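You operate a simulated robot arm through the tools that you are given. There is no shell and no other tool. Be economical: measure what you need, move in short steps, check, and stop when the job is done.

You run a simulated two-armed robot. Do the job below in one go: nothing can be reset, and whatever is moved stays where it is left.

Task
Take the sponge from the finishing bench top and leave it on the top of the corner bench. Open the finishing cupboard door, put the clean strainer on the cupboard shelf of the finishing bench, then shut the door. Put the grey funnel on the grey veneer. Take the panel on the console end of the board table and put it away on the top of the exit table. Fetch the oil can from the console end of the board table and stand it on the grey newspaper there. Put the beige bottle on the bench top in front of the lever press. Put the pale pad on the grey tray on the middle of the board table. Do these in any order. Set down upright: clean strainer, oil can, beige bottle, pale pad.
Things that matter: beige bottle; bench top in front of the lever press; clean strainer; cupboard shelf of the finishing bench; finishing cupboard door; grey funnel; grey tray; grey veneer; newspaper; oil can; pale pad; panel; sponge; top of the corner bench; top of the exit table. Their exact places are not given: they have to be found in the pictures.

The check looks at the end state, three seconds after you hand in, the way a careful person would. Anything else that was tipped, shoved, dropped, spilled or broken makes it a failure.

Robot
Two 6-joint arms with two-finger grippers on one trunk, on a base that drives. Base frame: it is fixed to the floor where the robot stands at the start and does not move with it; the origin is under the middle of the robot, x ahead of it, y to its left, z up; the surface under the hand at the start is at about z = 88. Readings come in cm, degrees, newtons and seconds.
The left shoulder is at the start at [7, 14.8, 136.7], the right one opposite. With the tool pointing down near the work surface each hand reaches from about 30 to 60 cm from the robot's upright axis, wherever it stands, measured 20 degrees to its own side. Places, roughly: beige bottle (7x7x28 cm) [70, -420, 110]; bench top in front of the lever press (30x15 cm) [300, -764, 80]; clean strainer (6x6x11 cm) [130, 10, 90]; cupboard shelf of the finishing bench [130, 10, 50]; finishing cupboard door [130, -20, 50]; grey funnel (9x9x10 cm) [150, -300, 90]; grey tray [150, -325, 100]; grey veneer [150, -350, 100]; newspaper (35x26x2 cm) [150, -450, 90]; oil can [150, -425, 100]; pale pad (7x5x7 cm) [160, -540, 90]; panel [150, -400, 100]; sponge (10x7x4 cm) [50, 0, 90]; top of the corner bench [-250, 0, 90]; top of the exit table [340, 130, 90]. Payload 2.69 kg a hand.
The tool frame of a hand sits at the grasp point between the pads (the TCP): z along the fingers, y along the line on which they close. The tips reach 2 cm beyond it. The gripper opens to 10 cm. The gripper's body begins 6.3 cm behind the TCP.
Orientation is told as [roll, pitch, yaw] about the base's x, y, z axes, in that order, counted from this pose: with the fingers straight down and closing along the base's y, the tool's x points along the base's -x, its y along +y and its z along -z.

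Tools
- The arms move only by the tool nudge_tool. It takes "left_series", "right_series" or both (then of equal length, played together; a hand with none holds still); each is a list of rows, each an object (a shift or turn left out is 0, a gripper value left out holds the last) with "slide": the shift along the tool's x, y, z in units of 40 mm (1.0 is 40 mm), a list of three; "turn": the turn, a rotation vector about the tool's x, y, z in units of 8 degrees (1.0 is 8 degrees), a list of three; "gripper": the closure, from 0 (fully open) to 1 (shut). In form: [{"slide": [dx, dy, dz], "turn": [rx, ry, rz], "gripper": gripper}, ...]. A call has 1 to 10 rows; each row shifts and turns the commanded pose from where the row before left it, along the tool's axes as they then stand. A call with a number of a shift or a turn outside -1 to 1 is refused whole. Each row takes 0.2 s and may step no farther than 5 cm and 8.6 degrees from the row before; otherwise, or with a gripper value out of range, the whole call is refused. Where a pose cannot be reached the arm comes as near as it can. A force on the tool above 40 N (or 10 N above the force at the start of the call, whichever is more), or a blocked arm, ends the call early, and 0.2 s more pass. Each finger travels about 4.5 cm/s and halts on what it meets, pressing with about 33 N; the grip force reading is that of the motor and also rises with nothing between the fingers. The clock runs only during rows and for 0.2 s after the last one: add rows that do not move to give the fingers time. The reply holds the time, the measured pose of the TCP, the force on the tool along the base axes, the opening and the grip force, in the units named above and with some noise, with the torque about the TCP (base axes, N m) and any sound that the robot's microphone picked up, and new pictures: "views" is both (left out), scene, wrist or none (wrist: the cameras of the hands that moved).
- Cameras (640 x 400 px; columns grow to the right, rows downward): "scene" is now at [10.98, 1.51, 158.2]; the picture's right is [0.19, -0.98, 0.00], its down [-0.79, -0.15, -0.59] and it looks along [0.58, 0.11, -0.80] (base axes); focal length 269 px, centre (320, 200). "left" rides on the left gripper at [7, 1.9, -9.9] in its tool frame; the picture's right is [-0.26, 0.97, 0.00], its down [-0.75, -0.20, -0.63] and it looks along [-0.61, -0.16, 0.78] (tool axes); focal length 230 px, centre (320, 200). "right" rides on the right gripper at [7, -1.9, -9.9] in its tool frame; the picture's right is [0.26, 0.97, 0.00], its down [-0.75, 0.20, -0.63] and it looks along [-0.61, 0.16, 0.78] (tool axes); focal length 230 px, centre (320, 200).
- move_column(by): slides the trunk up (or, below 0, down) by that many cm; the arms and the scene camera ride with it, the base frame stays. It gives what a move gives, with no picture.
- roll_base(legs): drives the robot by 1 to 6 legs, each [ahead, turn to the left] in cm and degrees, along the robot's own axes; the way and the turn of a leg run together, so that a leg with both is an arc; at most 150 cm and 180 degrees a leg. The arms and the cameras ride along, it lands a little off, and it stops where it bumps. It gives what a move gives, and a new picture of the scene camera.
- pan_tilt(pan, tilt): turns the head with the scene camera to pan (to the left, within 86 degrees either way) and tilt (down, from -29 to 69), counted from straight ahead of the robot. It gives what a move gives, and a new picture of the scene camera.
- pixel_to_xyz(camera, pixels): for up to 12 pixels [column, row] of the newest picture of that camera ("zoom" is the newest enlarged one), the place [x, y, z] in the base frame of the surface seen there, good to about 0.2 cm, but the place of the scene camera against the robot may be out by one fixed shift of up to 2.5 cm in any direction. No time passes.
- zoom(camera, box): a new picture of the part [left, top, right, bottom] of that camera's present view, enlarged. No time passes.
- hand_in(): hands the job in; it is judged then, once.

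Go step by step. Measure first, check grasps and placings, and put right what went wrong. The budget is 322 turns and 360 pictures, counting those below and the enlarged ones. Unless the task says otherwise, let go and move clear before handing in, and close with one line.

The tools are called after "Request:" as name(argument=value, ...) on one line, values as JSON. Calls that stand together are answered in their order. nudge_tool: Moves the arms, as the interface text tells. Its arguments: {"type":"object","properties":{"left_series":{"type":"array","items":{"type":"object","properties":{"slide":{"type":"array","items":{"type":"number"}},"turn":{"type":"array","items":{"type":"number"}},"gripper":{"type":"number"}}}},"right_series":{"type":"array","items":{"type":"object","properties":{"slide":{"type":"array","items":{"type":"number"}},"turn":{"type":"array","items":{"type":"number"}},"gripper":{"type":"number"}}}},"views":{"type":"string","enum":["both","scene","wrist","none"]}},"required":[]} The other tools are called the same way: move_column (by) slides the trunk up or down; roll_base (legs) drives the base; pan_tilt (pan, tilt) turns the head that bears the scene camera; pixel_to_xyz (camera, pixels) gives the place of the surface under pixels of a picture; zoom (camera, box) takes an enlarged picture of a part of a camera's view; hand_in () hands the job in.

At the start:

```text
t: 0.0
left_tool_pos: [48.0, 21.96, 99.97]
left_tool_rot: [0.0, 0.0, 0.0]
left_ft_force: [0.3, -0.4, 0.1]
left_torque: [0.02, -0.02, -0.01]
left_opening: 9.99
left_grasp_force: 0.1
right_tool_pos: [47.61, -22.59, 100.04]
right_tool_rot: [-0.1, 0.0, -0.1]
right_ft_force: [-0.5, -0.3, -0.2]
right_torque: [-0.03, -0.02, -0.01]
right_opening: 10.0
right_grasp_force: 0.1
trunk travel left (down, up): [-92.5, 1.5]
robot x, y, heading: [0.12, -0.28, 0.1]
head pan, tilt: [10.8, 53.5]
```

scene: 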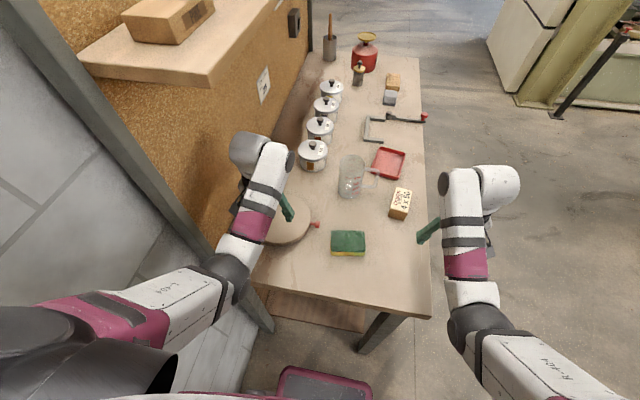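
right: 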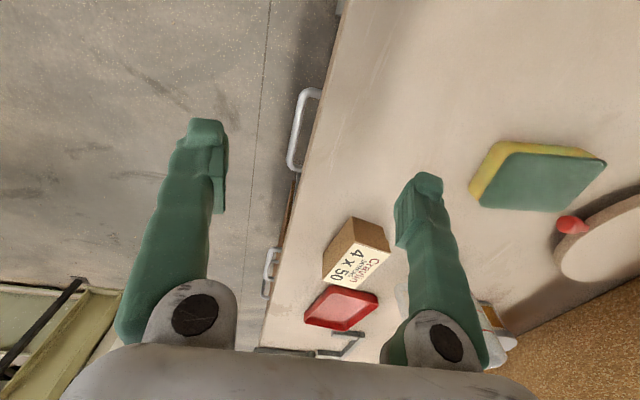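
left: 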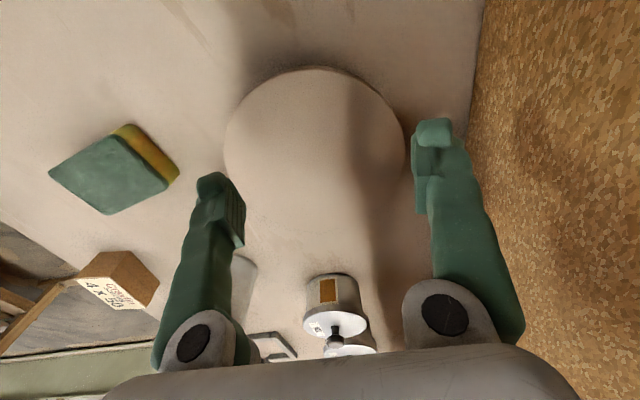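

The sponge is at about (348,243) in the scene picture, and door handles are visible in the right wrist picture along the bench's right side. I'll measure these first.

Request:
pixel_to_xyz(camera="scene", pixels=[[348, 237], [333, 232], [364, 232], [331, 254], [363, 255], [430, 317], [421, 57], [400, 205], [350, 180], [312, 150], [367, 55], [331, 45]])

Request:
pixel_to_xyz(camera="right", pixels=[[540, 180], [485, 205], [605, 165], [520, 143], [300, 130], [268, 275], [295, 180], [355, 245], [340, 305], [500, 240]])

Request:
zoom(camera="scene", box=[260, 20, 440, 200])

```text
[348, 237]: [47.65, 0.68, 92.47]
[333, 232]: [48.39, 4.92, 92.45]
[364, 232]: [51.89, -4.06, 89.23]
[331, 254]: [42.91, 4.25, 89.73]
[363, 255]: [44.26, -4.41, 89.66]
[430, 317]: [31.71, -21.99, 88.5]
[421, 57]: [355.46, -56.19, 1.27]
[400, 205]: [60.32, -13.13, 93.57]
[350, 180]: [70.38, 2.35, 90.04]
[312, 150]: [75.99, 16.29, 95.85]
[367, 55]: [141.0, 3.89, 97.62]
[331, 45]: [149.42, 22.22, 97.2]
```

```text
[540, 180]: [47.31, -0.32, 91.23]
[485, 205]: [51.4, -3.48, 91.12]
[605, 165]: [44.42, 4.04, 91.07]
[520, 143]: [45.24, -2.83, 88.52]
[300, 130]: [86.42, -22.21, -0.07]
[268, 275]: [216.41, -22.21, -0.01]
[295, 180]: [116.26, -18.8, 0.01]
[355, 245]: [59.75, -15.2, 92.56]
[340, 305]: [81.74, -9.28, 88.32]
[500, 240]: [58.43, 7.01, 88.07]
```

```text
2.22 times, centred on (350, 110) of scene
```

zoom: 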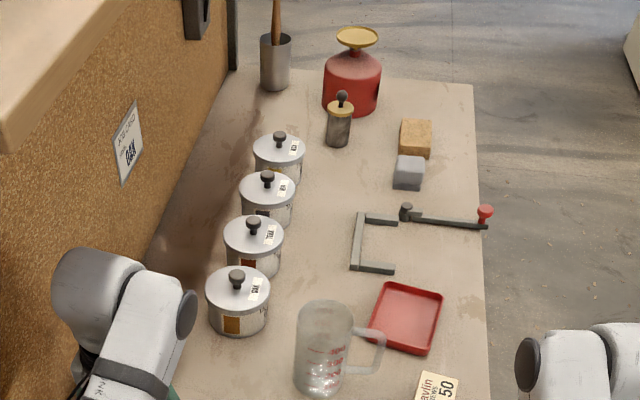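

The sponge's top sits at z≈91.1 and I need its yaw, so I'll measure its corners in the right wrist picture.

Request:
zoom(camera="right", box=[440, 110, 640, 235])

Request:
pixel_to_xyz(camera="right", pixels=[[514, 156], [602, 162], [573, 207], [485, 205], [545, 180]])

```text
3.20 times, centred on (540, 172) of right
```

zoom: 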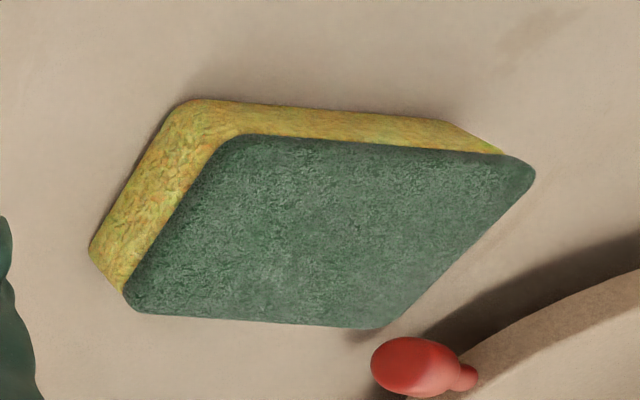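

```text
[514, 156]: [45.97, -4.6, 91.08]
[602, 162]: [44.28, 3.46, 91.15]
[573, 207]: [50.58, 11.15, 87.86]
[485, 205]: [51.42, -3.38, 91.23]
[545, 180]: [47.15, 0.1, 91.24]
```

The sponge centre is near (47.8, 0.1), with its short side at about 12° from base x. I'll move the right hand above it and turn it by −78°.

Request:
nudge_tool(right_series=[{"slide": [0, 0.95, -0.25]}, {"slide": [0, 0.95, -0.25]}, {"slide": [0, 0.95, 0]}, {"slide": [0, 0.95, 0]}, {"slide": [0, 0.95, 0]}, {"slide": [0, 0.92, 0]}], views="none")

Request:
nudge_tool(right_series=[{"turn": [0, 0, 0.975]}, {"turn": [0, 0, 0.975]}, {"turn": [0, 0, 0.975]}, {"turn": [0, 0, 0.975]}, {"turn": [0, 0, 0.975]}, {"turn": [0, 0, 0.975]}, {"turn": [0, 0, 0.975]}, {"turn": [0, 0, 0.975]}, {"turn": [0, 0, 0.975]}, {"turn": [0, 0, 0.975]}])

```text
t: 1.6
left_tool_pos: [47.94, 22.01, 99.97]
left_tool_rot: [0.0, 0.0, 0.1]
left_ft_force: [0.4, 0.1, 1.1]
left_torque: [-0.01, -0.02, -0.02]
left_opening: 10.0
left_grasp_force: 0.1
right_tool_pos: [51.65, -7.04, 100.68]
right_tool_rot: [-4.3, -1.3, -4.5]
right_ft_force: [-0.4, -0.1, 0.3]
right_torque: [-0.02, -0.02, 0.0]
right_opening: 9.98
right_grasp_force: 0.0
right hand out of reach, approached as far as the arm can: row 1, 5, 6
trunk travel left (down, up): [-92.5, 1.5]
robot x, y, heading: [0.03, 0.06, -0.0]
head pan, tilt: [10.8, 53.5]
stopped in row 6 (right hand): the arm was blocked; the commanded pose is now the measured one
```

```text
t: 3.8
left_tool_pos: [47.85, 21.94, 99.89]
left_tool_rot: [0.0, 0.0, 0.0]
left_ft_force: [-0.2, -0.3, 0.4]
left_torque: [0.02, 0.0, -0.04]
left_opening: 10.04
left_grasp_force: 0.0
right_tool_pos: [51.79, -6.96, 100.65]
right_tool_rot: [0.3, -4.3, -82.7]
right_ft_force: [-0.9, -0.4, 0.2]
right_torque: [-0.02, 0.0, 0.01]
right_opening: 10.03
right_grasp_force: 0.0
trunk travel left (down, up): [-92.5, 1.5]
robot x, y, heading: [0.32, 0.14, -0.0]
head pan, tilt: [10.8, 53.5]
```

scene: 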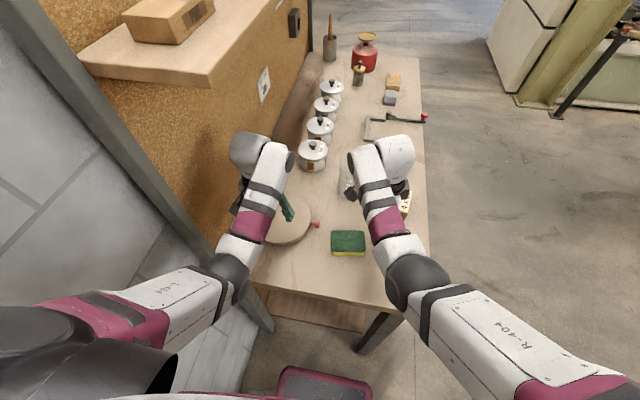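
right: 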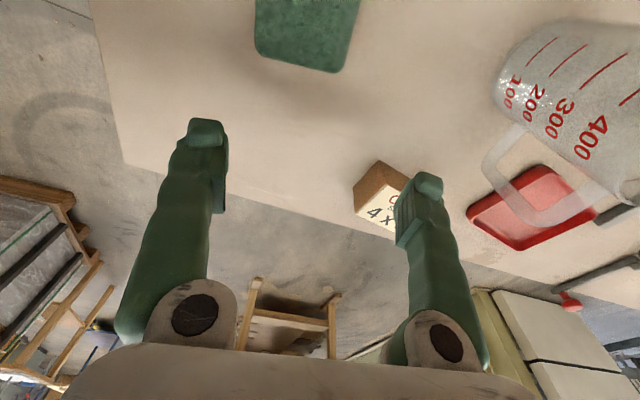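

The right hand was blocked near y=−7, since the sponge lies outside its working sector. I'll shift the robot about 17 cm to the right so the left hand can take it, backing off first.

Request:
nudge_tool(right_series=[{"slide": [-0.95, 0, -0.5]}, {"slide": [-0.95, 0, 0]}, {"slide": [-0.95, 0, 0]}, {"slide": [-0.95, 0, 0]}], views="none")

Request:
pan_tilt(pan=-60, tilt=15)

```text
t: 4.8
left_tool_pos: [47.9, 21.79, 100.02]
left_tool_rot: [0.1, 0.1, -0.1]
left_ft_force: [-0.2, -0.1, -0.2]
left_torque: [0.04, -0.03, -0.01]
left_opening: 10.0
left_grasp_force: 0.1
right_tool_pos: [53.24, -21.9, 103.56]
right_tool_rot: [0.2, -4.0, -82.3]
right_ft_force: [0.5, -0.1, -0.4]
right_torque: [0.05, 0.03, -0.01]
right_opening: 10.01
right_grasp_force: 0.1
trunk travel left (down, up): [-92.5, 1.5]
robot x, y, heading: [-0.11, -0.13, -0.0]
head pan, tilt: [10.8, 53.5]
```

```text
t: 6.2
left_tool_pos: [47.81, 21.97, 100.04]
left_tool_rot: [0.0, -0.1, 0.1]
left_ft_force: [-0.2, -0.3, 1.0]
left_torque: [0.01, 0.01, -0.04]
left_opening: 10.02
left_grasp_force: 0.1
right_tool_pos: [53.28, -21.68, 103.5]
right_tool_rot: [0.2, -4.2, -82.5]
right_ft_force: [-0.2, -0.2, 0.3]
right_torque: [0.01, -0.03, 0.0]
right_opening: 10.0
right_grasp_force: 0.0
trunk travel left (down, up): [-92.5, 1.5]
robot x, y, heading: [-0.08, 0.33, 0.0]
head pan, tilt: [-60.0, 15.0]
```

scene: 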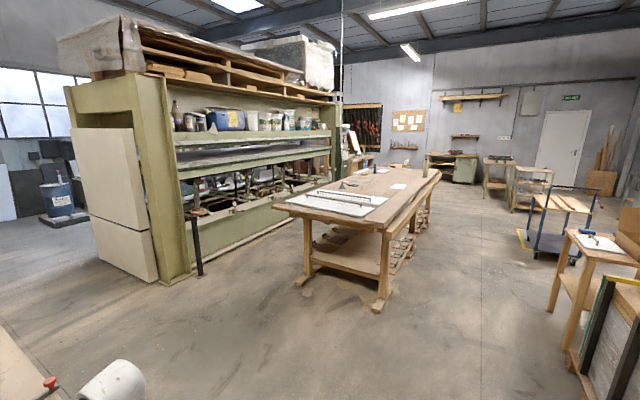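

The room to the right is clear, and the board table stands at right-centre. I'll drive back and shift right.

Request:
roll_base(legs=[[-55, 0], [0, -30], [34, 0], [0, 30], [26, 0]])

Request:
pan_tilt(pan=0, tilt=50)

```text
t: 15.7
left_tool_pos: [47.31, 3.42, 100.05]
left_tool_rot: [0.0, -0.3, -0.9]
left_ft_force: [0.6, 0.0, -0.3]
left_torque: [-0.03, -0.02, -0.03]
left_opening: 10.0
left_grasp_force: 0.1
right_tool_pos: [51.97, -40.12, 103.75]
right_tool_rot: [0.4, -4.2, -83.2]
right_ft_force: [-0.2, -0.7, 1.0]
right_torque: [0.0, 0.04, -0.01]
right_opening: 10.0
right_grasp_force: 0.0
trunk travel left (down, up): [-92.5, 1.5]
robot x, y, heading: [-0.32, -17.95, -0.8]
head pan, tilt: [-60.0, 15.0]
```

scene: 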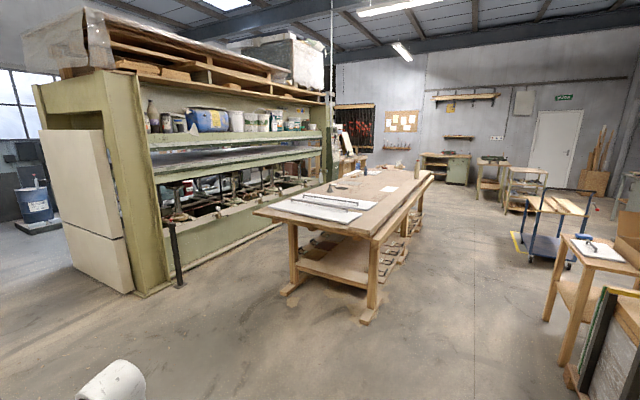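

```text
t: 17.0
left_tool_pos: [47.59, 3.43, 100.04]
left_tool_rot: [0.0, -0.1, -0.9]
left_ft_force: [-0.4, 1.0, 0.2]
left_torque: [-0.04, 0.01, 0.01]
left_opening: 10.01
left_grasp_force: 0.1
right_tool_pos: [52.26, -40.16, 103.72]
right_tool_rot: [0.2, -4.3, -83.3]
right_ft_force: [0.6, -0.5, 0.5]
right_torque: [-0.04, 0.0, -0.03]
right_opening: 10.01
right_grasp_force: 0.1
trunk travel left (down, up): [-92.5, 1.5]
robot x, y, heading: [-0.36, -18.13, -0.9]
head pan, tilt: [0.0, 50.0]
```

scene: 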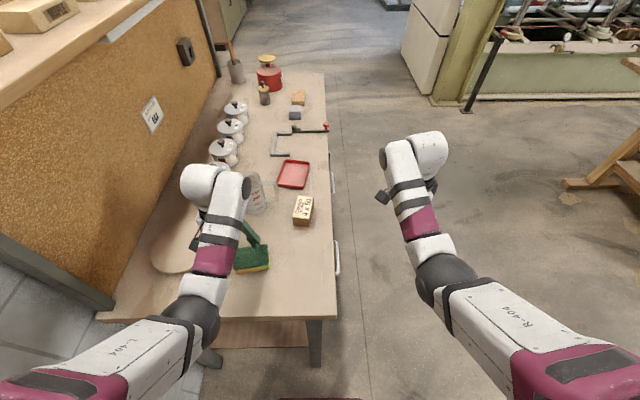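

The left hand now hangs near the sponge at (47.5, 3.4). I'll centre it and turn it about 103°.

Request:
nudge_tool(left_series=[{"slide": [-0.08, -0.82, 0]}, {"turn": [0, 0, -1]}, {"turn": [0, 0, -1]}, {"turn": [0, 0, -1]}, {"turn": [0, 0, -1]}, {"turn": [0, 0, -1]}, {"turn": [0, 0, -1]}, {"turn": [0, 0, -1]}, {"turn": [0, 0, -1]}, {"turn": [0, 0, -1]}], views="none")

Request:
nudge_tool(left_series=[{"turn": [0, 0, -1]}, {"turn": [0, 0, -1]}, {"turn": [0, 0, -1]}, {"turn": [0, 0, -0.9]}])

```text
t: 19.2
left_tool_pos: [47.91, 0.32, 100.0]
left_tool_rot: [-0.1, 0.1, 71.2]
left_ft_force: [0.1, 0.1, 0.0]
left_torque: [0.02, 0.02, 0.02]
left_opening: 9.99
left_grasp_force: 0.1
right_tool_pos: [52.26, -40.26, 103.7]
right_tool_rot: [0.1, -4.3, -83.2]
right_ft_force: [0.1, -0.1, 0.4]
right_torque: [-0.01, -0.02, -0.03]
right_opening: 10.0
right_grasp_force: 0.1
trunk travel left (down, up): [-92.5, 1.5]
robot x, y, heading: [-0.56, -17.93, -0.8]
head pan, tilt: [0.0, 50.0]
```

```text
t: 20.2
left_tool_pos: [48.02, 0.18, 99.93]
left_tool_rot: [0.1, -0.1, 102.3]
left_ft_force: [0.8, -0.4, 0.2]
left_torque: [0.01, -0.04, 0.02]
left_opening: 10.02
left_grasp_force: 0.1
right_tool_pos: [52.26, -40.33, 103.53]
right_tool_rot: [0.2, -4.2, -83.3]
right_ft_force: [-0.4, 0.1, -0.4]
right_torque: [0.03, 0.02, -0.02]
right_opening: 10.0
right_grasp_force: 0.1
trunk travel left (down, up): [-92.5, 1.5]
robot x, y, heading: [-0.56, -17.69, -1.0]
head pan, tilt: [0.0, 50.0]
```

scene: 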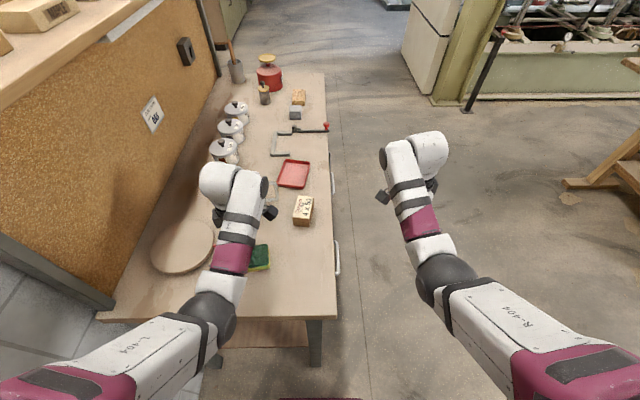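
left: 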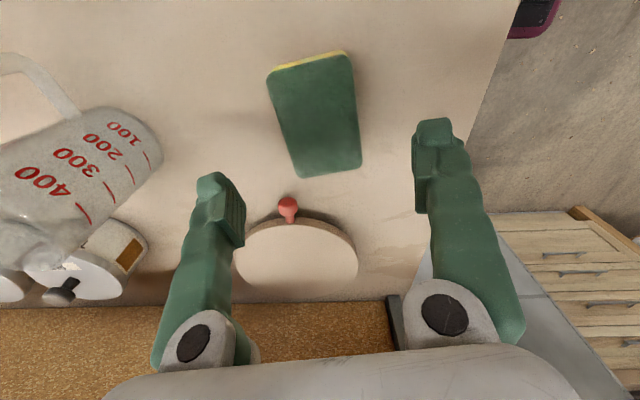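

The sponge shows at (315,115) in the left picture, roughly between the fingers; I'll check its centre with this camera.

Request:
pixel_to_xyz(camera="left", pixels=[[270, 76], [350, 58], [360, 166], [296, 175], [318, 118]])

```text
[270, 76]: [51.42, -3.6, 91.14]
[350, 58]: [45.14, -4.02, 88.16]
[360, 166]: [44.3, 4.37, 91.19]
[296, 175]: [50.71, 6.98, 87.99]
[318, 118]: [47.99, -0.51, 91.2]
```

The measurements agree (centre ≈47.8, 0.2, bench z=88.0), so I'll lower to z≈90.5 and close.

Request:
nudge_tool(left_series=[{"slide": [0, -0.03, 0.8]}, {"slide": [0, 0, 0.8]}, {"slide": [0, 0, 0.75]}, {}, {"gripper": 1}, {"gripper": 1}, {"gripper": 1}, {"gripper": 1}, {"gripper": 1}], views="none")

Request:
nudge_tool(left_series=[{"slide": [0, 0, -0.8], "gripper": 1}, {"slide": [0, 0, -0.8], "gripper": 1}, {"slide": [0, 0, -0.8], "gripper": 1}])

```text
t: 22.2
left_tool_pos: [48.03, 0.14, 90.52]
left_tool_rot: [0.0, 0.0, 102.3]
left_ft_force: [0.5, 0.3, -0.5]
left_torque: [-0.01, -0.01, 0.0]
left_opening: 6.22
left_grasp_force: 33.3
right_tool_pos: [52.1, -40.3, 103.68]
right_tool_rot: [0.2, -4.2, -83.3]
right_ft_force: [0.2, 0.2, 0.3]
right_torque: [-0.03, 0.01, 0.03]
right_opening: 9.98
right_grasp_force: 0.0
trunk travel left (down, up): [-92.5, 1.5]
robot x, y, heading: [-0.73, -17.61, -1.1]
head pan, tilt: [0.0, 50.0]
```

```text
t: 23.0
left_tool_pos: [47.99, -0.05, 100.11]
left_tool_rot: [0.1, 0.0, 102.3]
left_ft_force: [-0.1, -0.4, 0.4]
left_torque: [-0.02, 0.0, -0.01]
left_opening: 6.23
left_grasp_force: 33.1
right_tool_pos: [52.25, -40.43, 103.62]
right_tool_rot: [0.2, -4.2, -83.3]
right_ft_force: [0.1, 0.0, 0.0]
right_torque: [0.01, 0.03, -0.01]
right_opening: 9.96
right_grasp_force: 0.2
trunk travel left (down, up): [-92.5, 1.5]
robot x, y, heading: [-0.78, -18.15, -1.0]
head pan, tilt: [0.0, 50.0]
```

scene: 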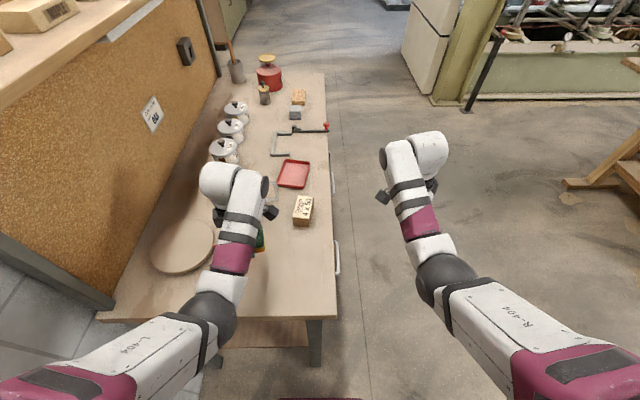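
left: 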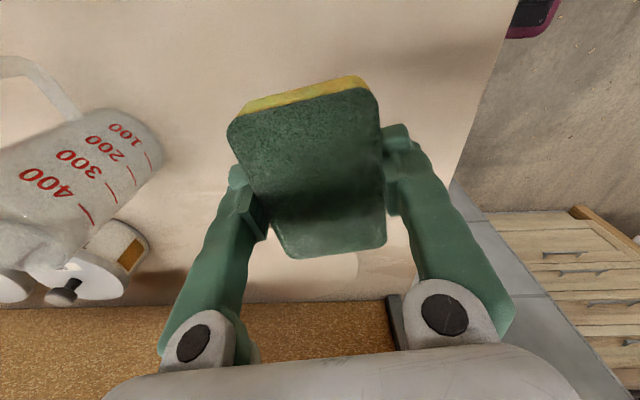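

The sponge is held (opening 6.2). I'll back off and look to the right before turning around.

Request:
roll_base(legs=[[-50, 0], [0, -60]])

Request:
pan_tilt(pan=-70, tilt=25)

```text
t: 28.5
left_tool_pos: [-8.48, -49.49, 100.04]
left_tool_rot: [0.0, 0.0, 43.9]
left_ft_force: [0.2, -0.4, -0.1]
left_torque: [0.03, 0.01, 0.01]
left_opening: 6.24
left_grasp_force: 32.9
right_tool_pos: [-40.59, -74.33, 103.63]
right_tool_rot: [0.2, -4.3, -141.7]
right_ft_force: [0.0, 0.3, -0.2]
right_torque: [-0.01, 0.01, 0.01]
right_opening: 10.0
right_grasp_force: 0.0
trunk travel left (down, up): [-92.5, 1.5]
robot x, y, heading: [-49.21, -17.4, -59.4]
head pan, tilt: [0.0, 50.0]
```

scene: 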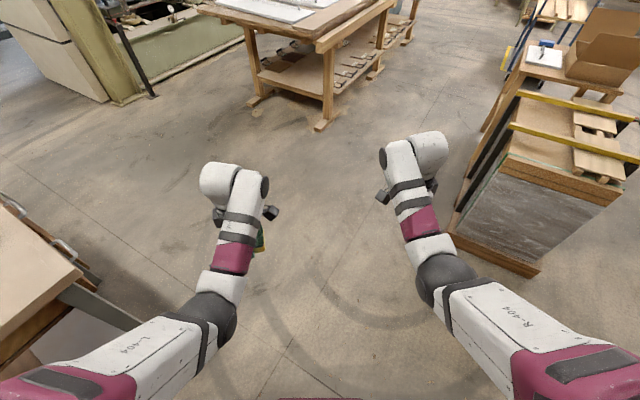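

```text
t: 29.9
left_tool_pos: [-8.56, -49.44, 100.14]
left_tool_rot: [0.0, 0.0, 43.9]
left_ft_force: [-0.1, 1.1, -0.3]
left_torque: [0.0, 0.02, 0.05]
left_opening: 6.24
left_grasp_force: 32.8
right_tool_pos: [-40.66, -74.2, 103.75]
right_tool_rot: [0.3, -4.2, -141.7]
right_ft_force: [0.7, -0.5, 0.3]
right_torque: [-0.01, -0.01, 0.0]
right_opening: 10.0
right_grasp_force: 0.0
trunk travel left (down, up): [-92.5, 1.5]
robot x, y, heading: [-49.14, -17.35, -59.4]
head pan, tilt: [-70.0, 25.0]
```

scene: 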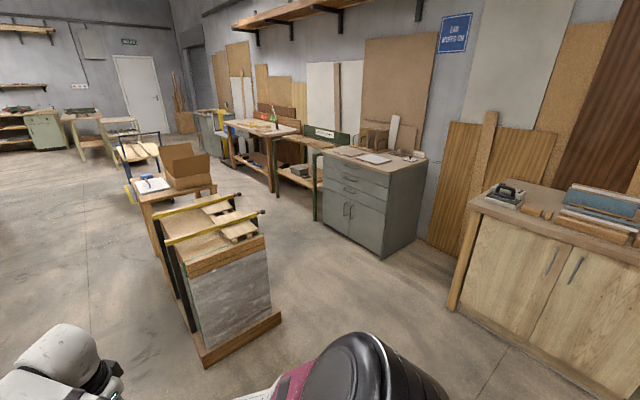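

A wooden cabinet at the right (540,260) may be the corner bench. I'll measure it and the rack in the way.

Request:
pixel_to_xyz(camera="scene", pixels=[[500, 190], [540, 225], [470, 300], [630, 255], [280, 315], [205, 362], [230, 245], [350, 155], [375, 250], [260, 127]])

Request:
roll_base(legs=[[0, -100]])

Request:
pan_tilt(pan=-20, tilt=25)

```text
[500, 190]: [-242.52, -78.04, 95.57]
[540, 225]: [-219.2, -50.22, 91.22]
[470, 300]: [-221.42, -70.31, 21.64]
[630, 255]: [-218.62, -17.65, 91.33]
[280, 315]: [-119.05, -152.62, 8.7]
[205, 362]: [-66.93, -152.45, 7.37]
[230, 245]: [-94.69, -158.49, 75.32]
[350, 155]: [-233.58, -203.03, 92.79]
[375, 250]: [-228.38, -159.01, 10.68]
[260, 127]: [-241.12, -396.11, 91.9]
```

```text
t: 34.5
left_tool_pos: [-87.71, -52.06, 99.93]
left_tool_rot: [0.0, 0.0, -56.0]
left_ft_force: [0.1, 0.1, -0.1]
left_torque: [-0.01, 0.0, -0.03]
left_opening: 6.24
left_grasp_force: 32.9
right_tool_pos: [-106.59, -16.16, 103.58]
right_tool_rot: [0.2, -4.1, 118.4]
right_ft_force: [-0.1, -0.3, -0.3]
right_torque: [-0.02, 0.02, 0.02]
right_opening: 9.97
right_grasp_force: 0.0
trunk travel left (down, up): [-92.5, 1.5]
robot x, y, heading: [-49.52, -17.13, -159.0]
head pan, tilt: [-70.0, 25.0]
```

scene: 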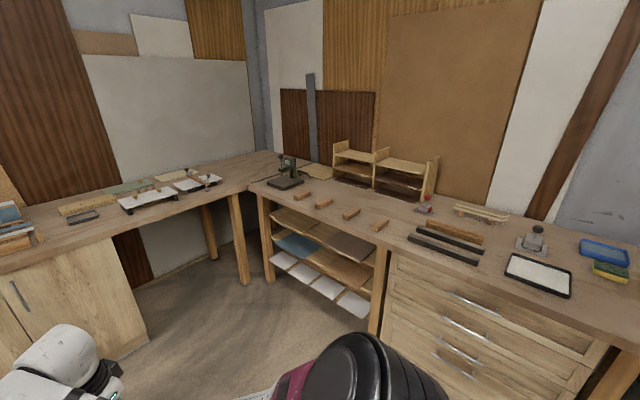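

```text
t: 35.7
left_tool_pos: [-87.69, -52.07, 100.06]
left_tool_rot: [0.0, -0.1, -56.0]
left_ft_force: [0.4, 0.0, -0.1]
left_torque: [-0.01, 0.01, 0.0]
left_opening: 6.21
left_grasp_force: 32.5
right_tool_pos: [-106.61, -16.2, 103.68]
right_tool_rot: [0.2, -4.1, 118.4]
right_ft_force: [0.3, 0.2, 0.0]
right_torque: [0.02, -0.02, 0.01]
right_opening: 9.98
right_grasp_force: 0.1
trunk travel left (down, up): [-92.5, 1.5]
robot x, y, heading: [-48.7, -17.29, -159.5]
head pan, tilt: [-20.0, 25.0]
```

scene: 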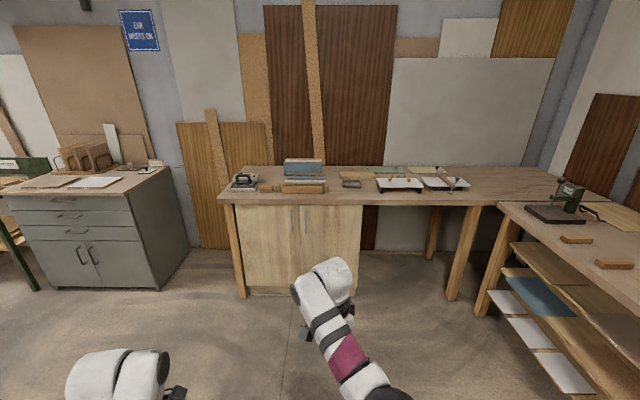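

The corner bench runs along the back wall with its front edge near row 200. I'll measure free spots on its top.

Request:
pixel_to_xyz(camera="scene", pixels=[[350, 200], [470, 202], [340, 190], [360, 192], [490, 185], [520, 190], [235, 190], [500, 203], [300, 190], [270, 185], [350, 182], [480, 175]])

Request:
zoom(camera="scene", box=[220, 150, 600, 260])

```text
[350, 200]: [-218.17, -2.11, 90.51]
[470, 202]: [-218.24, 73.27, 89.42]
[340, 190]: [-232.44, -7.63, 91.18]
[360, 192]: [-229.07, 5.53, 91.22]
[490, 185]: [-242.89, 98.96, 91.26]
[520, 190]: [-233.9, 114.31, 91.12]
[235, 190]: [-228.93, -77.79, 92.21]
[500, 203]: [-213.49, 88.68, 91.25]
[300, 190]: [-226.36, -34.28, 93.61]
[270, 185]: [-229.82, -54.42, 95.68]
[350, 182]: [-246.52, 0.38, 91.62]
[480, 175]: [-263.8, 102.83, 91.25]
```

```text
1.68 times, centred on (410, 205) of scene
```

zoom: 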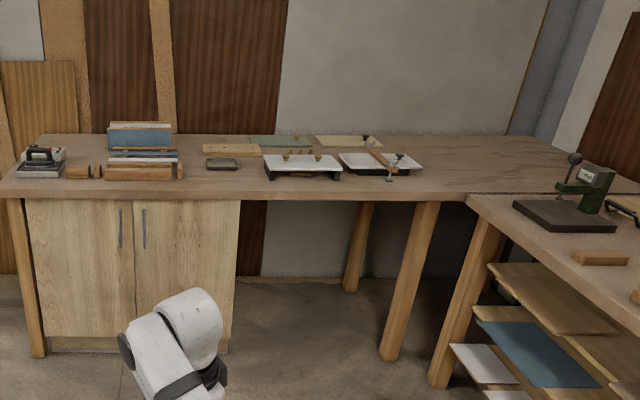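

The free strip at the front near (-228, 0) suits the sponge. I'll drive to about (-182, 15) facing the bench.

Request:
roll_base(legs=[[0, -34], [105, 0], [0, 14]])

Request:
pan_tilt(pan=10, tilt=45)

```text
t: 43.7
left_tool_pos: [-200.31, -7.15, 100.01]
left_tool_rot: [-0.1, -0.1, -78.4]
left_ft_force: [-0.1, -0.5, 0.4]
left_torque: [-0.03, -0.01, 0.0]
left_opening: 6.23
left_grasp_force: 32.8
right_tool_pos: [-204.18, 33.23, 103.49]
right_tool_rot: [0.1, -4.1, 96.0]
right_ft_force: [0.6, 0.9, -0.2]
right_torque: [-0.02, 0.02, 0.01]
right_opening: 10.0
right_grasp_force: 0.0
trunk travel left (down, up): [-92.5, 1.5]
robot x, y, heading: [-151.5, 9.62, 178.6]
head pan, tilt: [-20.0, 25.0]
```

scene: 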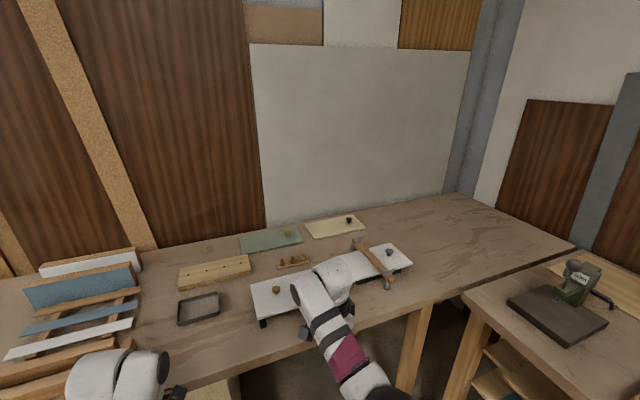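

```text
t: 44.6
left_tool_pos: [-200.26, -7.22, 100.03]
left_tool_rot: [-0.1, 0.0, -78.4]
left_ft_force: [0.3, 0.2, 0.2]
left_torque: [0.02, 0.02, -0.02]
left_opening: 6.24
left_grasp_force: 32.9
right_tool_pos: [-204.06, 33.12, 103.61]
right_tool_rot: [0.2, -4.2, 96.1]
right_ft_force: [-0.2, -0.8, 0.3]
right_torque: [-0.02, 0.03, 0.02]
right_opening: 10.01
right_grasp_force: 0.0
trunk travel left (down, up): [-92.5, 1.5]
robot x, y, heading: [-151.41, 9.98, 178.4]
head pan, tilt: [10.0, 45.0]
```

scene: 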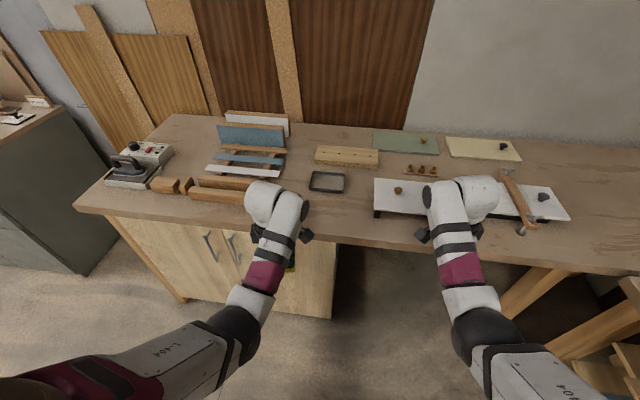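

There is a free area below the tin, around (330,212). I'll measure it.

Request:
pixel_to_xyz(camera="scene", pixels=[[330, 205], [330, 230], [328, 194], [345, 190], [310, 190], [374, 214], [350, 212], [374, 180], [498, 190]])

```text
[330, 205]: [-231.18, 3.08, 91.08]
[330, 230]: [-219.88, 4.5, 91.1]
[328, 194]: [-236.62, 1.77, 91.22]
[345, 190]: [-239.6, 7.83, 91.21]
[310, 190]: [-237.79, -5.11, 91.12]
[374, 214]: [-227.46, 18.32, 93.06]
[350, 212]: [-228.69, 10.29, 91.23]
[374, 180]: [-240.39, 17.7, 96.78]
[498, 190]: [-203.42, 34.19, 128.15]
```

The target is (-226, 1). I'll raise the right hand clear of the trays and drive on 25 cm.

Request:
nudge_tool(right_series=[{"slide": [0, 0, -0.9]}, {"slide": [0, 0, -0.9]}], views="none")

Request:
roll_base(legs=[[25, 0]])

```text
t: 45.2
left_tool_pos: [-200.38, -7.23, 100.09]
left_tool_rot: [0.2, 0.0, -78.4]
left_ft_force: [-0.3, 0.0, -0.5]
left_torque: [-0.02, -0.02, -0.04]
left_opening: 6.22
left_grasp_force: 33.3
right_tool_pos: [-206.89, 32.53, 108.71]
right_tool_rot: [0.1, -4.2, 96.1]
right_ft_force: [-0.2, 0.1, 0.6]
right_torque: [0.0, -0.03, -0.06]
right_opening: 10.0
right_grasp_force: 0.1
right hand out of reach, approached as far as the arm can: row 1, 2
trunk travel left (down, up): [-92.5, 1.5]
robot x, y, heading: [-151.29, 10.01, 178.5]
head pan, tilt: [10.0, 45.0]
```

```text
t: 47.0
left_tool_pos: [-223.97, -6.62, 100.43]
left_tool_rot: [-0.3, 0.1, -78.4]
left_ft_force: [0.6, -0.4, 0.4]
left_torque: [0.02, 0.02, -0.01]
left_opening: 6.24
left_grasp_force: 33.0
right_tool_pos: [-230.53, 33.27, 109.11]
right_tool_rot: [0.5, -4.2, 96.0]
right_ft_force: [0.8, -0.9, 0.2]
right_torque: [0.02, 0.06, 0.04]
right_opening: 9.99
right_grasp_force: 0.0
trunk travel left (down, up): [-92.5, 1.5]
robot x, y, heading: [-175.76, 10.97, 178.5]
head pan, tilt: [10.0, 45.0]
```

scene: 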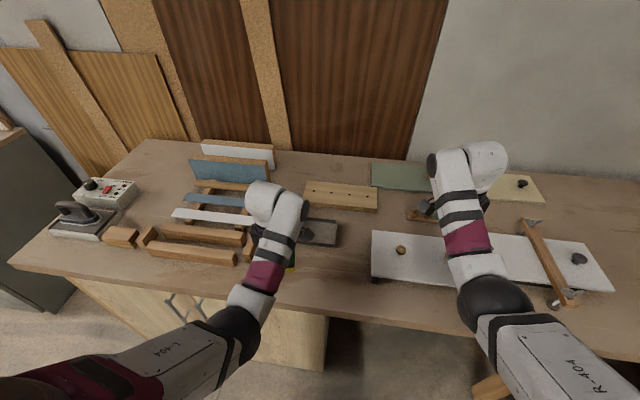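

The left hand is at (-224, -6.6); I'll slide 7 cm toward +y and look with the wrist camera.

Request:
nudge_tool(left_series=[{"slide": [0.9, 0, 0]}, {"slide": [0.9, 0, 0]}], views="wrist")

```text
t: 47.6
left_tool_pos: [-225.78, 0.96, 100.26]
left_tool_rot: [-0.2, -0.2, -78.4]
left_ft_force: [0.2, 0.9, -0.9]
left_torque: [-0.01, 0.03, 0.0]
left_opening: 6.24
left_grasp_force: 32.7
right_tool_pos: [-230.85, 33.63, 108.89]
right_tool_rot: [0.3, -4.1, 96.0]
right_ft_force: [0.2, 0.0, -0.1]
right_torque: [-0.04, 0.03, 0.02]
right_opening: 10.03
right_grasp_force: 0.0
trunk travel left (down, up): [-92.5, 1.5]
robot x, y, heading: [-175.67, 10.55, 178.3]
head pan, tilt: [10.0, 45.0]
```

left: 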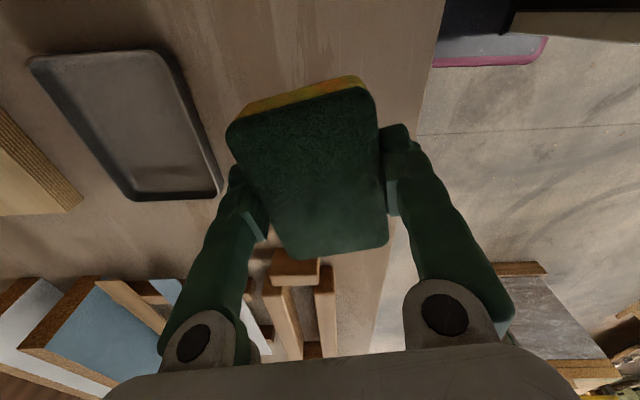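

Request:
pixel_to_xyz(camera="left", pixels=[[218, 190], [165, 60], [230, 60], [400, 60], [415, 120], [290, 255], [345, 330], [330, 270]])

```text
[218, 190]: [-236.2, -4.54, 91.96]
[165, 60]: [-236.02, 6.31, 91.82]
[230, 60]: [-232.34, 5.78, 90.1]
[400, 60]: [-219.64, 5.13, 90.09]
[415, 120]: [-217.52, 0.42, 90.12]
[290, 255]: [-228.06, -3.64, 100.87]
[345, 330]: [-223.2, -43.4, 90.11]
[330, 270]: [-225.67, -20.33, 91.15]
```

The bench top is at z=90.1 and the spot is clear (tin edge at x=−236, front edge at −217). I'll lower to z≈92.7 and release.

Request:
nudge_tool(left_series=[{"slide": [0, 0, 0.9]}, {"slide": [0, 0, 0.8]}, {"slide": [0, 0, 0.2]}, {}, {"gripper": 0.2}, {"gripper": 0.2}, {"gripper": 0.2}, {"slide": [0, 0, -0.8], "gripper": 0.2}, {"slide": [0, 0, -0.9], "gripper": 0}, {"slide": [0, 0, -0.8]}])

```text
t: 49.8
left_tool_pos: [-225.76, 0.58, 102.73]
left_tool_rot: [0.1, 0.1, -78.4]
left_ft_force: [0.2, 0.6, 0.3]
left_torque: [0.04, 0.0, 0.02]
left_opening: 10.01
left_grasp_force: 0.1
right_tool_pos: [-231.04, 33.39, 108.9]
right_tool_rot: [0.1, -4.1, 96.0]
right_ft_force: [1.0, 0.3, -0.1]
right_torque: [0.02, 0.01, 0.02]
right_opening: 9.98
right_grasp_force: 0.0
trunk travel left (down, up): [-92.5, 1.5]
robot x, y, heading: [-175.93, 10.24, 178.4]
head pan, tilt: [10.0, 45.0]
```

scene: 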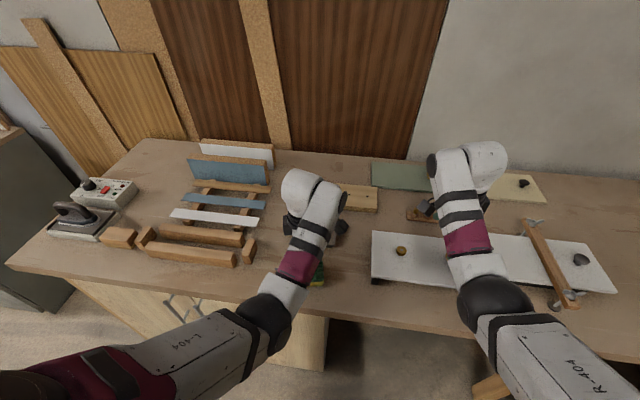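
left: 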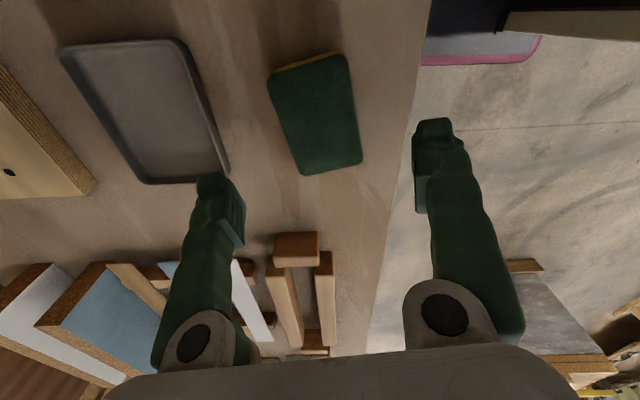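

The sponge lies flat on the corner bench. Next I'll drive to the cupboard side of the finishing bench.

Request:
roll_base(legs=[[-42, 0], [0, 147], [140, 0], [28, 0], [0, 34.5], [110, 0]])

Request:
pan_tilt(pan=70, tilt=35)

```text
t: 73.6
left_tool_pos: [168.35, -69.21, 102.75]
left_tool_rot: [0.0, 0.0, 103.0]
left_ft_force: [0.4, 0.0, -0.1]
left_torque: [-0.02, 0.0, 0.02]
left_opening: 10.02
left_grasp_force: 0.0
right_tool_pos: [174.43, -101.97, 109.04]
right_tool_rot: [0.2, -4.2, -82.6]
right_ft_force: [-0.1, -1.0, -0.5]
right_torque: [0.03, -0.04, 0.01]
right_opening: 10.01
right_grasp_force: 0.1
trunk travel left (down, up): [-92.5, 1.5]
robot x, y, heading: [118.49, -80.46, -0.1]
head pan, tilt: [10.0, 45.0]
```

scene: 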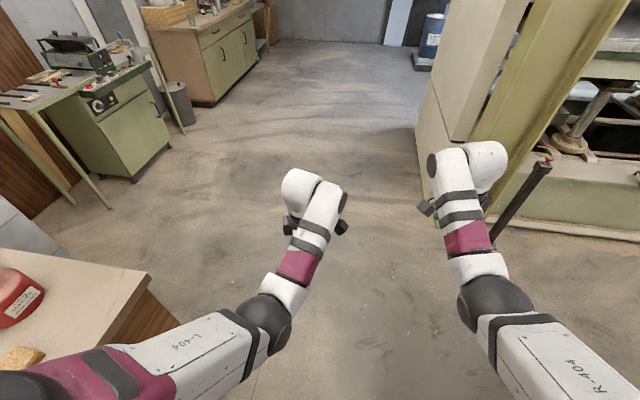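

```text
t: 74.9
left_tool_pos: [168.46, -69.33, 102.66]
left_tool_rot: [0.0, 0.0, 103.0]
left_ft_force: [-0.7, -0.1, -0.6]
left_torque: [0.0, 0.01, 0.0]
left_opening: 10.01
left_grasp_force: 0.0
right_tool_pos: [174.39, -101.94, 109.0]
right_tool_rot: [0.1, -4.2, -82.4]
right_ft_force: [0.2, 0.1, 0.1]
right_torque: [-0.02, -0.02, 0.0]
right_opening: 9.98
right_grasp_force: 0.1
trunk travel left (down, up): [-92.5, 1.5]
robot x, y, heading: [118.51, -80.51, -0.2]
head pan, tilt: [70.0, 35.0]
```

scene: 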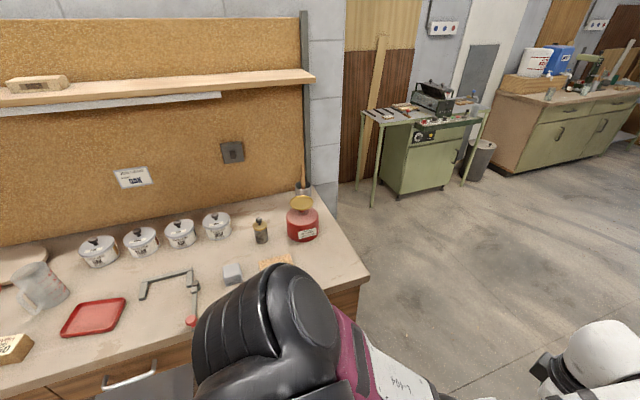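

The small jar-like thing with a knob at (261,232) is near the listed strainer place. I'll zoom and measure, then turn to face the bench.

Request:
zoom(camera="scene", box=[190, 180, 350, 290])

Request:
pixel_to_xyz(camera="scene", pixels=[[261, 234], [258, 221], [301, 225], [261, 245]])

Request:
roll_base(legs=[[0, 90]])

Request:
pan_tilt(pan=0, tilt=50)

```text
3.64 times, centred on (270, 235) of scene
```

zoom: 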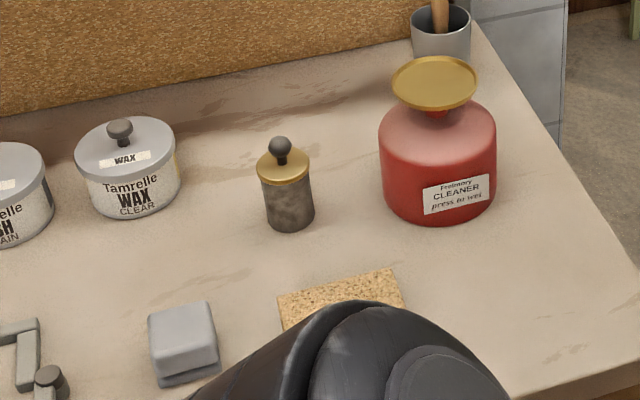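

```text
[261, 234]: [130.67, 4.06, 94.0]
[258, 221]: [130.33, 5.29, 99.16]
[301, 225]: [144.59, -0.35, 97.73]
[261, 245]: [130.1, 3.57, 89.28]
```

```text
t: 79.2
left_tool_pos: [107.28, -30.65, 102.66]
left_tool_rot: [0.0, 0.0, -167.0]
left_ft_force: [1.1, -0.8, -0.1]
left_torque: [0.0, 0.04, 0.01]
left_opening: 10.03
left_grasp_force: 0.0
right_tool_pos: [139.89, -24.53, 108.81]
right_tool_rot: [0.2, -4.3, 7.5]
right_ft_force: [0.4, -0.1, 0.2]
right_torque: [0.01, 0.0, 0.06]
right_opening: 9.99
right_grasp_force: 0.0
trunk travel left (down, up): [-92.5, 1.5]
robot x, y, heading: [118.59, -80.17, 89.8]
head pan, tilt: [70.0, 35.0]
```

scene: 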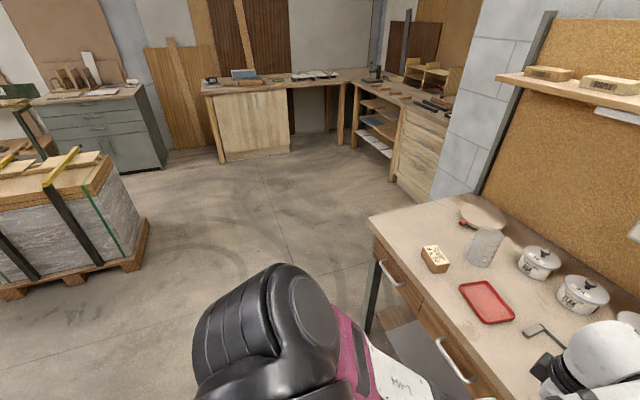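

```text
t: 80.6
left_tool_pos: [107.18, -30.6, 102.7]
left_tool_rot: [0.0, 0.0, -167.0]
left_ft_force: [-0.7, 0.5, -0.3]
left_torque: [0.0, -0.03, -0.02]
left_opening: 9.98
left_grasp_force: 0.1
right_tool_pos: [139.9, -24.63, 108.75]
right_tool_rot: [0.2, -4.1, 7.5]
right_ft_force: [1.0, -0.1, 0.4]
right_torque: [0.02, 0.01, -0.02]
right_opening: 10.02
right_grasp_force: 0.0
trunk travel left (down, up): [-92.5, 1.5]
robot x, y, heading: [118.37, -80.22, 90.0]
head pan, tilt: [0.0, 50.0]
```

scene: 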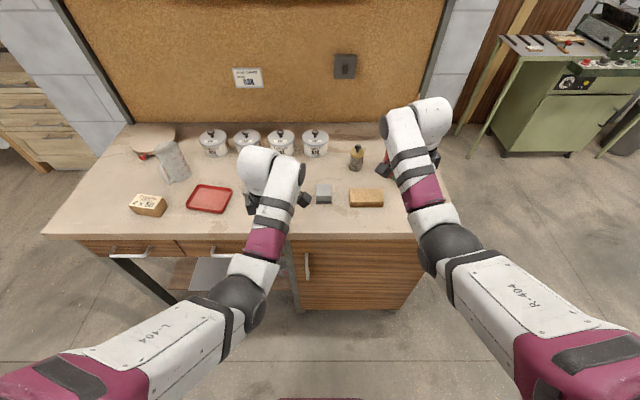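

The cupboard door is at (355,272) with a vertical handle at (307,265), so it's hinged on the right. I'll measure these.

Request:
pixel_to_xyz(camera="scene", pixels=[[307, 255], [307, 275], [294, 250], [422, 245], [300, 305], [400, 305], [330, 270], [400, 260], [356, 158], [356, 168], [447, 232], [367, 198]])

Request:
zoom(camera="scene", box=[270, 220, 450, 330])

```text
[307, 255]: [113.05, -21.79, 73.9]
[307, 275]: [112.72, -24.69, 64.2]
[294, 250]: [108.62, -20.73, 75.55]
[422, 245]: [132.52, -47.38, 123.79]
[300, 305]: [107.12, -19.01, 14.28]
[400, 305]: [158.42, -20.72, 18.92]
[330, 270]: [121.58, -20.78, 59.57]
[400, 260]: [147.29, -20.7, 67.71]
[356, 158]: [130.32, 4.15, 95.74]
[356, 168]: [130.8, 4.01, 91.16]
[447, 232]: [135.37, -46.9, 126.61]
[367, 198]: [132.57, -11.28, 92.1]
```

```text
3.56 times, centred on (360, 275) of scene
```

zoom: 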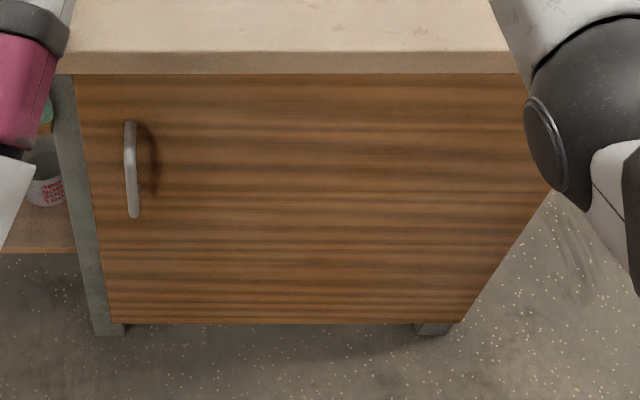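

The door spans x≈110–158 with its handle bar at about (113, −24.7, 62–76). I'll check my base footprint by tilting the head down.

Request:
pan_tilt(pan=0, tilt=69)

```text
t: 81.4
left_tool_pos: [107.18, -30.62, 102.6]
left_tool_rot: [0.0, 0.0, -167.0]
left_ft_force: [0.1, 1.2, -0.5]
left_torque: [-0.02, 0.01, 0.0]
left_opening: 10.01
left_grasp_force: 0.0
right_tool_pos: [139.91, -24.66, 108.86]
right_tool_rot: [0.2, -4.1, 7.4]
right_ft_force: [-0.6, -0.4, 0.6]
right_torque: [0.0, -0.02, 0.0]
right_opening: 10.02
right_grasp_force: 0.0
trunk travel left (down, up): [-92.5, 1.5]
robot x, y, heading: [118.31, -80.52, 89.4]
head pan, tilt: [0.0, 68.8]
```

scene: 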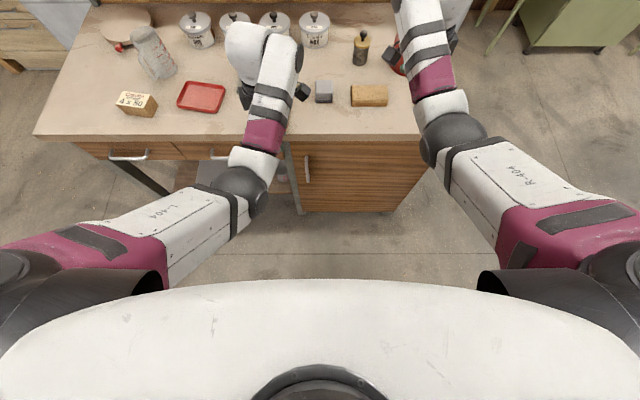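

The base sits under the torso, with its front about 25 cm ahead of the axis. I'll back up, turn slightly left so the handle lies to my right hand, and lower the trunk.

Request:
roll_base(legs=[[-22, 0], [0, 15]])

Request:
move_column(by=-45)

Request:
nudge_tool(right_series=[{"turn": [0, 0, 1]}, {"turn": [0, 0, 1]}, {"turn": [0, 0, 1]}, {"turn": [0, 0, 1]}, {"turn": [0, 0, 1]}, {"turn": [0, 0, 1]}, {"turn": [0, 0, 1]}, {"turn": [0, 0, 1]}, {"turn": [0, 0, 1]}, {"turn": [0, 0, 1]}], views="none")

```text
t: 84.0
left_tool_pos: [95.16, -57.38, 102.7]
left_tool_rot: [0.0, -0.1, -152.4]
left_ft_force: [-0.7, 0.0, -0.6]
left_torque: [0.04, 0.0, -0.02]
left_opening: 10.0
left_grasp_force: 0.1
right_tool_pos: [125.16, -43.39, 108.74]
right_tool_rot: [0.0, -4.1, 22.0]
right_ft_force: [0.7, -0.3, -0.7]
right_torque: [-0.02, 0.02, -0.02]
right_opening: 10.02
right_grasp_force: 0.1
trunk travel left (down, up): [-92.5, 1.5]
robot x, y, heading: [118.16, -102.83, 104.4]
head pan, tilt: [0.0, 68.8]
```

scene: 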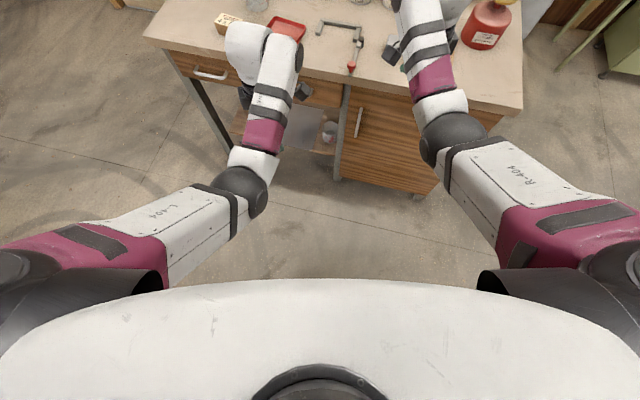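

```text
refused: -45 is not a number from -40 to 40
```

```text
t: 86.2
left_tool_pos: [95.04, -57.45, 102.77]
left_tool_rot: [0.0, 0.0, -152.4]
left_ft_force: [-0.2, 0.4, 0.1]
left_torque: [-0.01, 0.03, -0.02]
left_opening: 9.98
left_grasp_force: 0.1
right_tool_pos: [126.69, -43.11, 108.58]
right_tool_rot: [4.4, -0.7, -56.8]
right_ft_force: [0.3, 0.6, 0.4]
right_torque: [0.02, -0.01, 0.01]
right_opening: 10.01
right_grasp_force: 0.0
right hand out of reach, approached as far as the arm can: row 10
trunk travel left (down, up): [-92.5, 1.5]
robot x, y, heading: [118.36, -102.95, 104.5]
head pan, tilt: [0.0, 68.8]
```

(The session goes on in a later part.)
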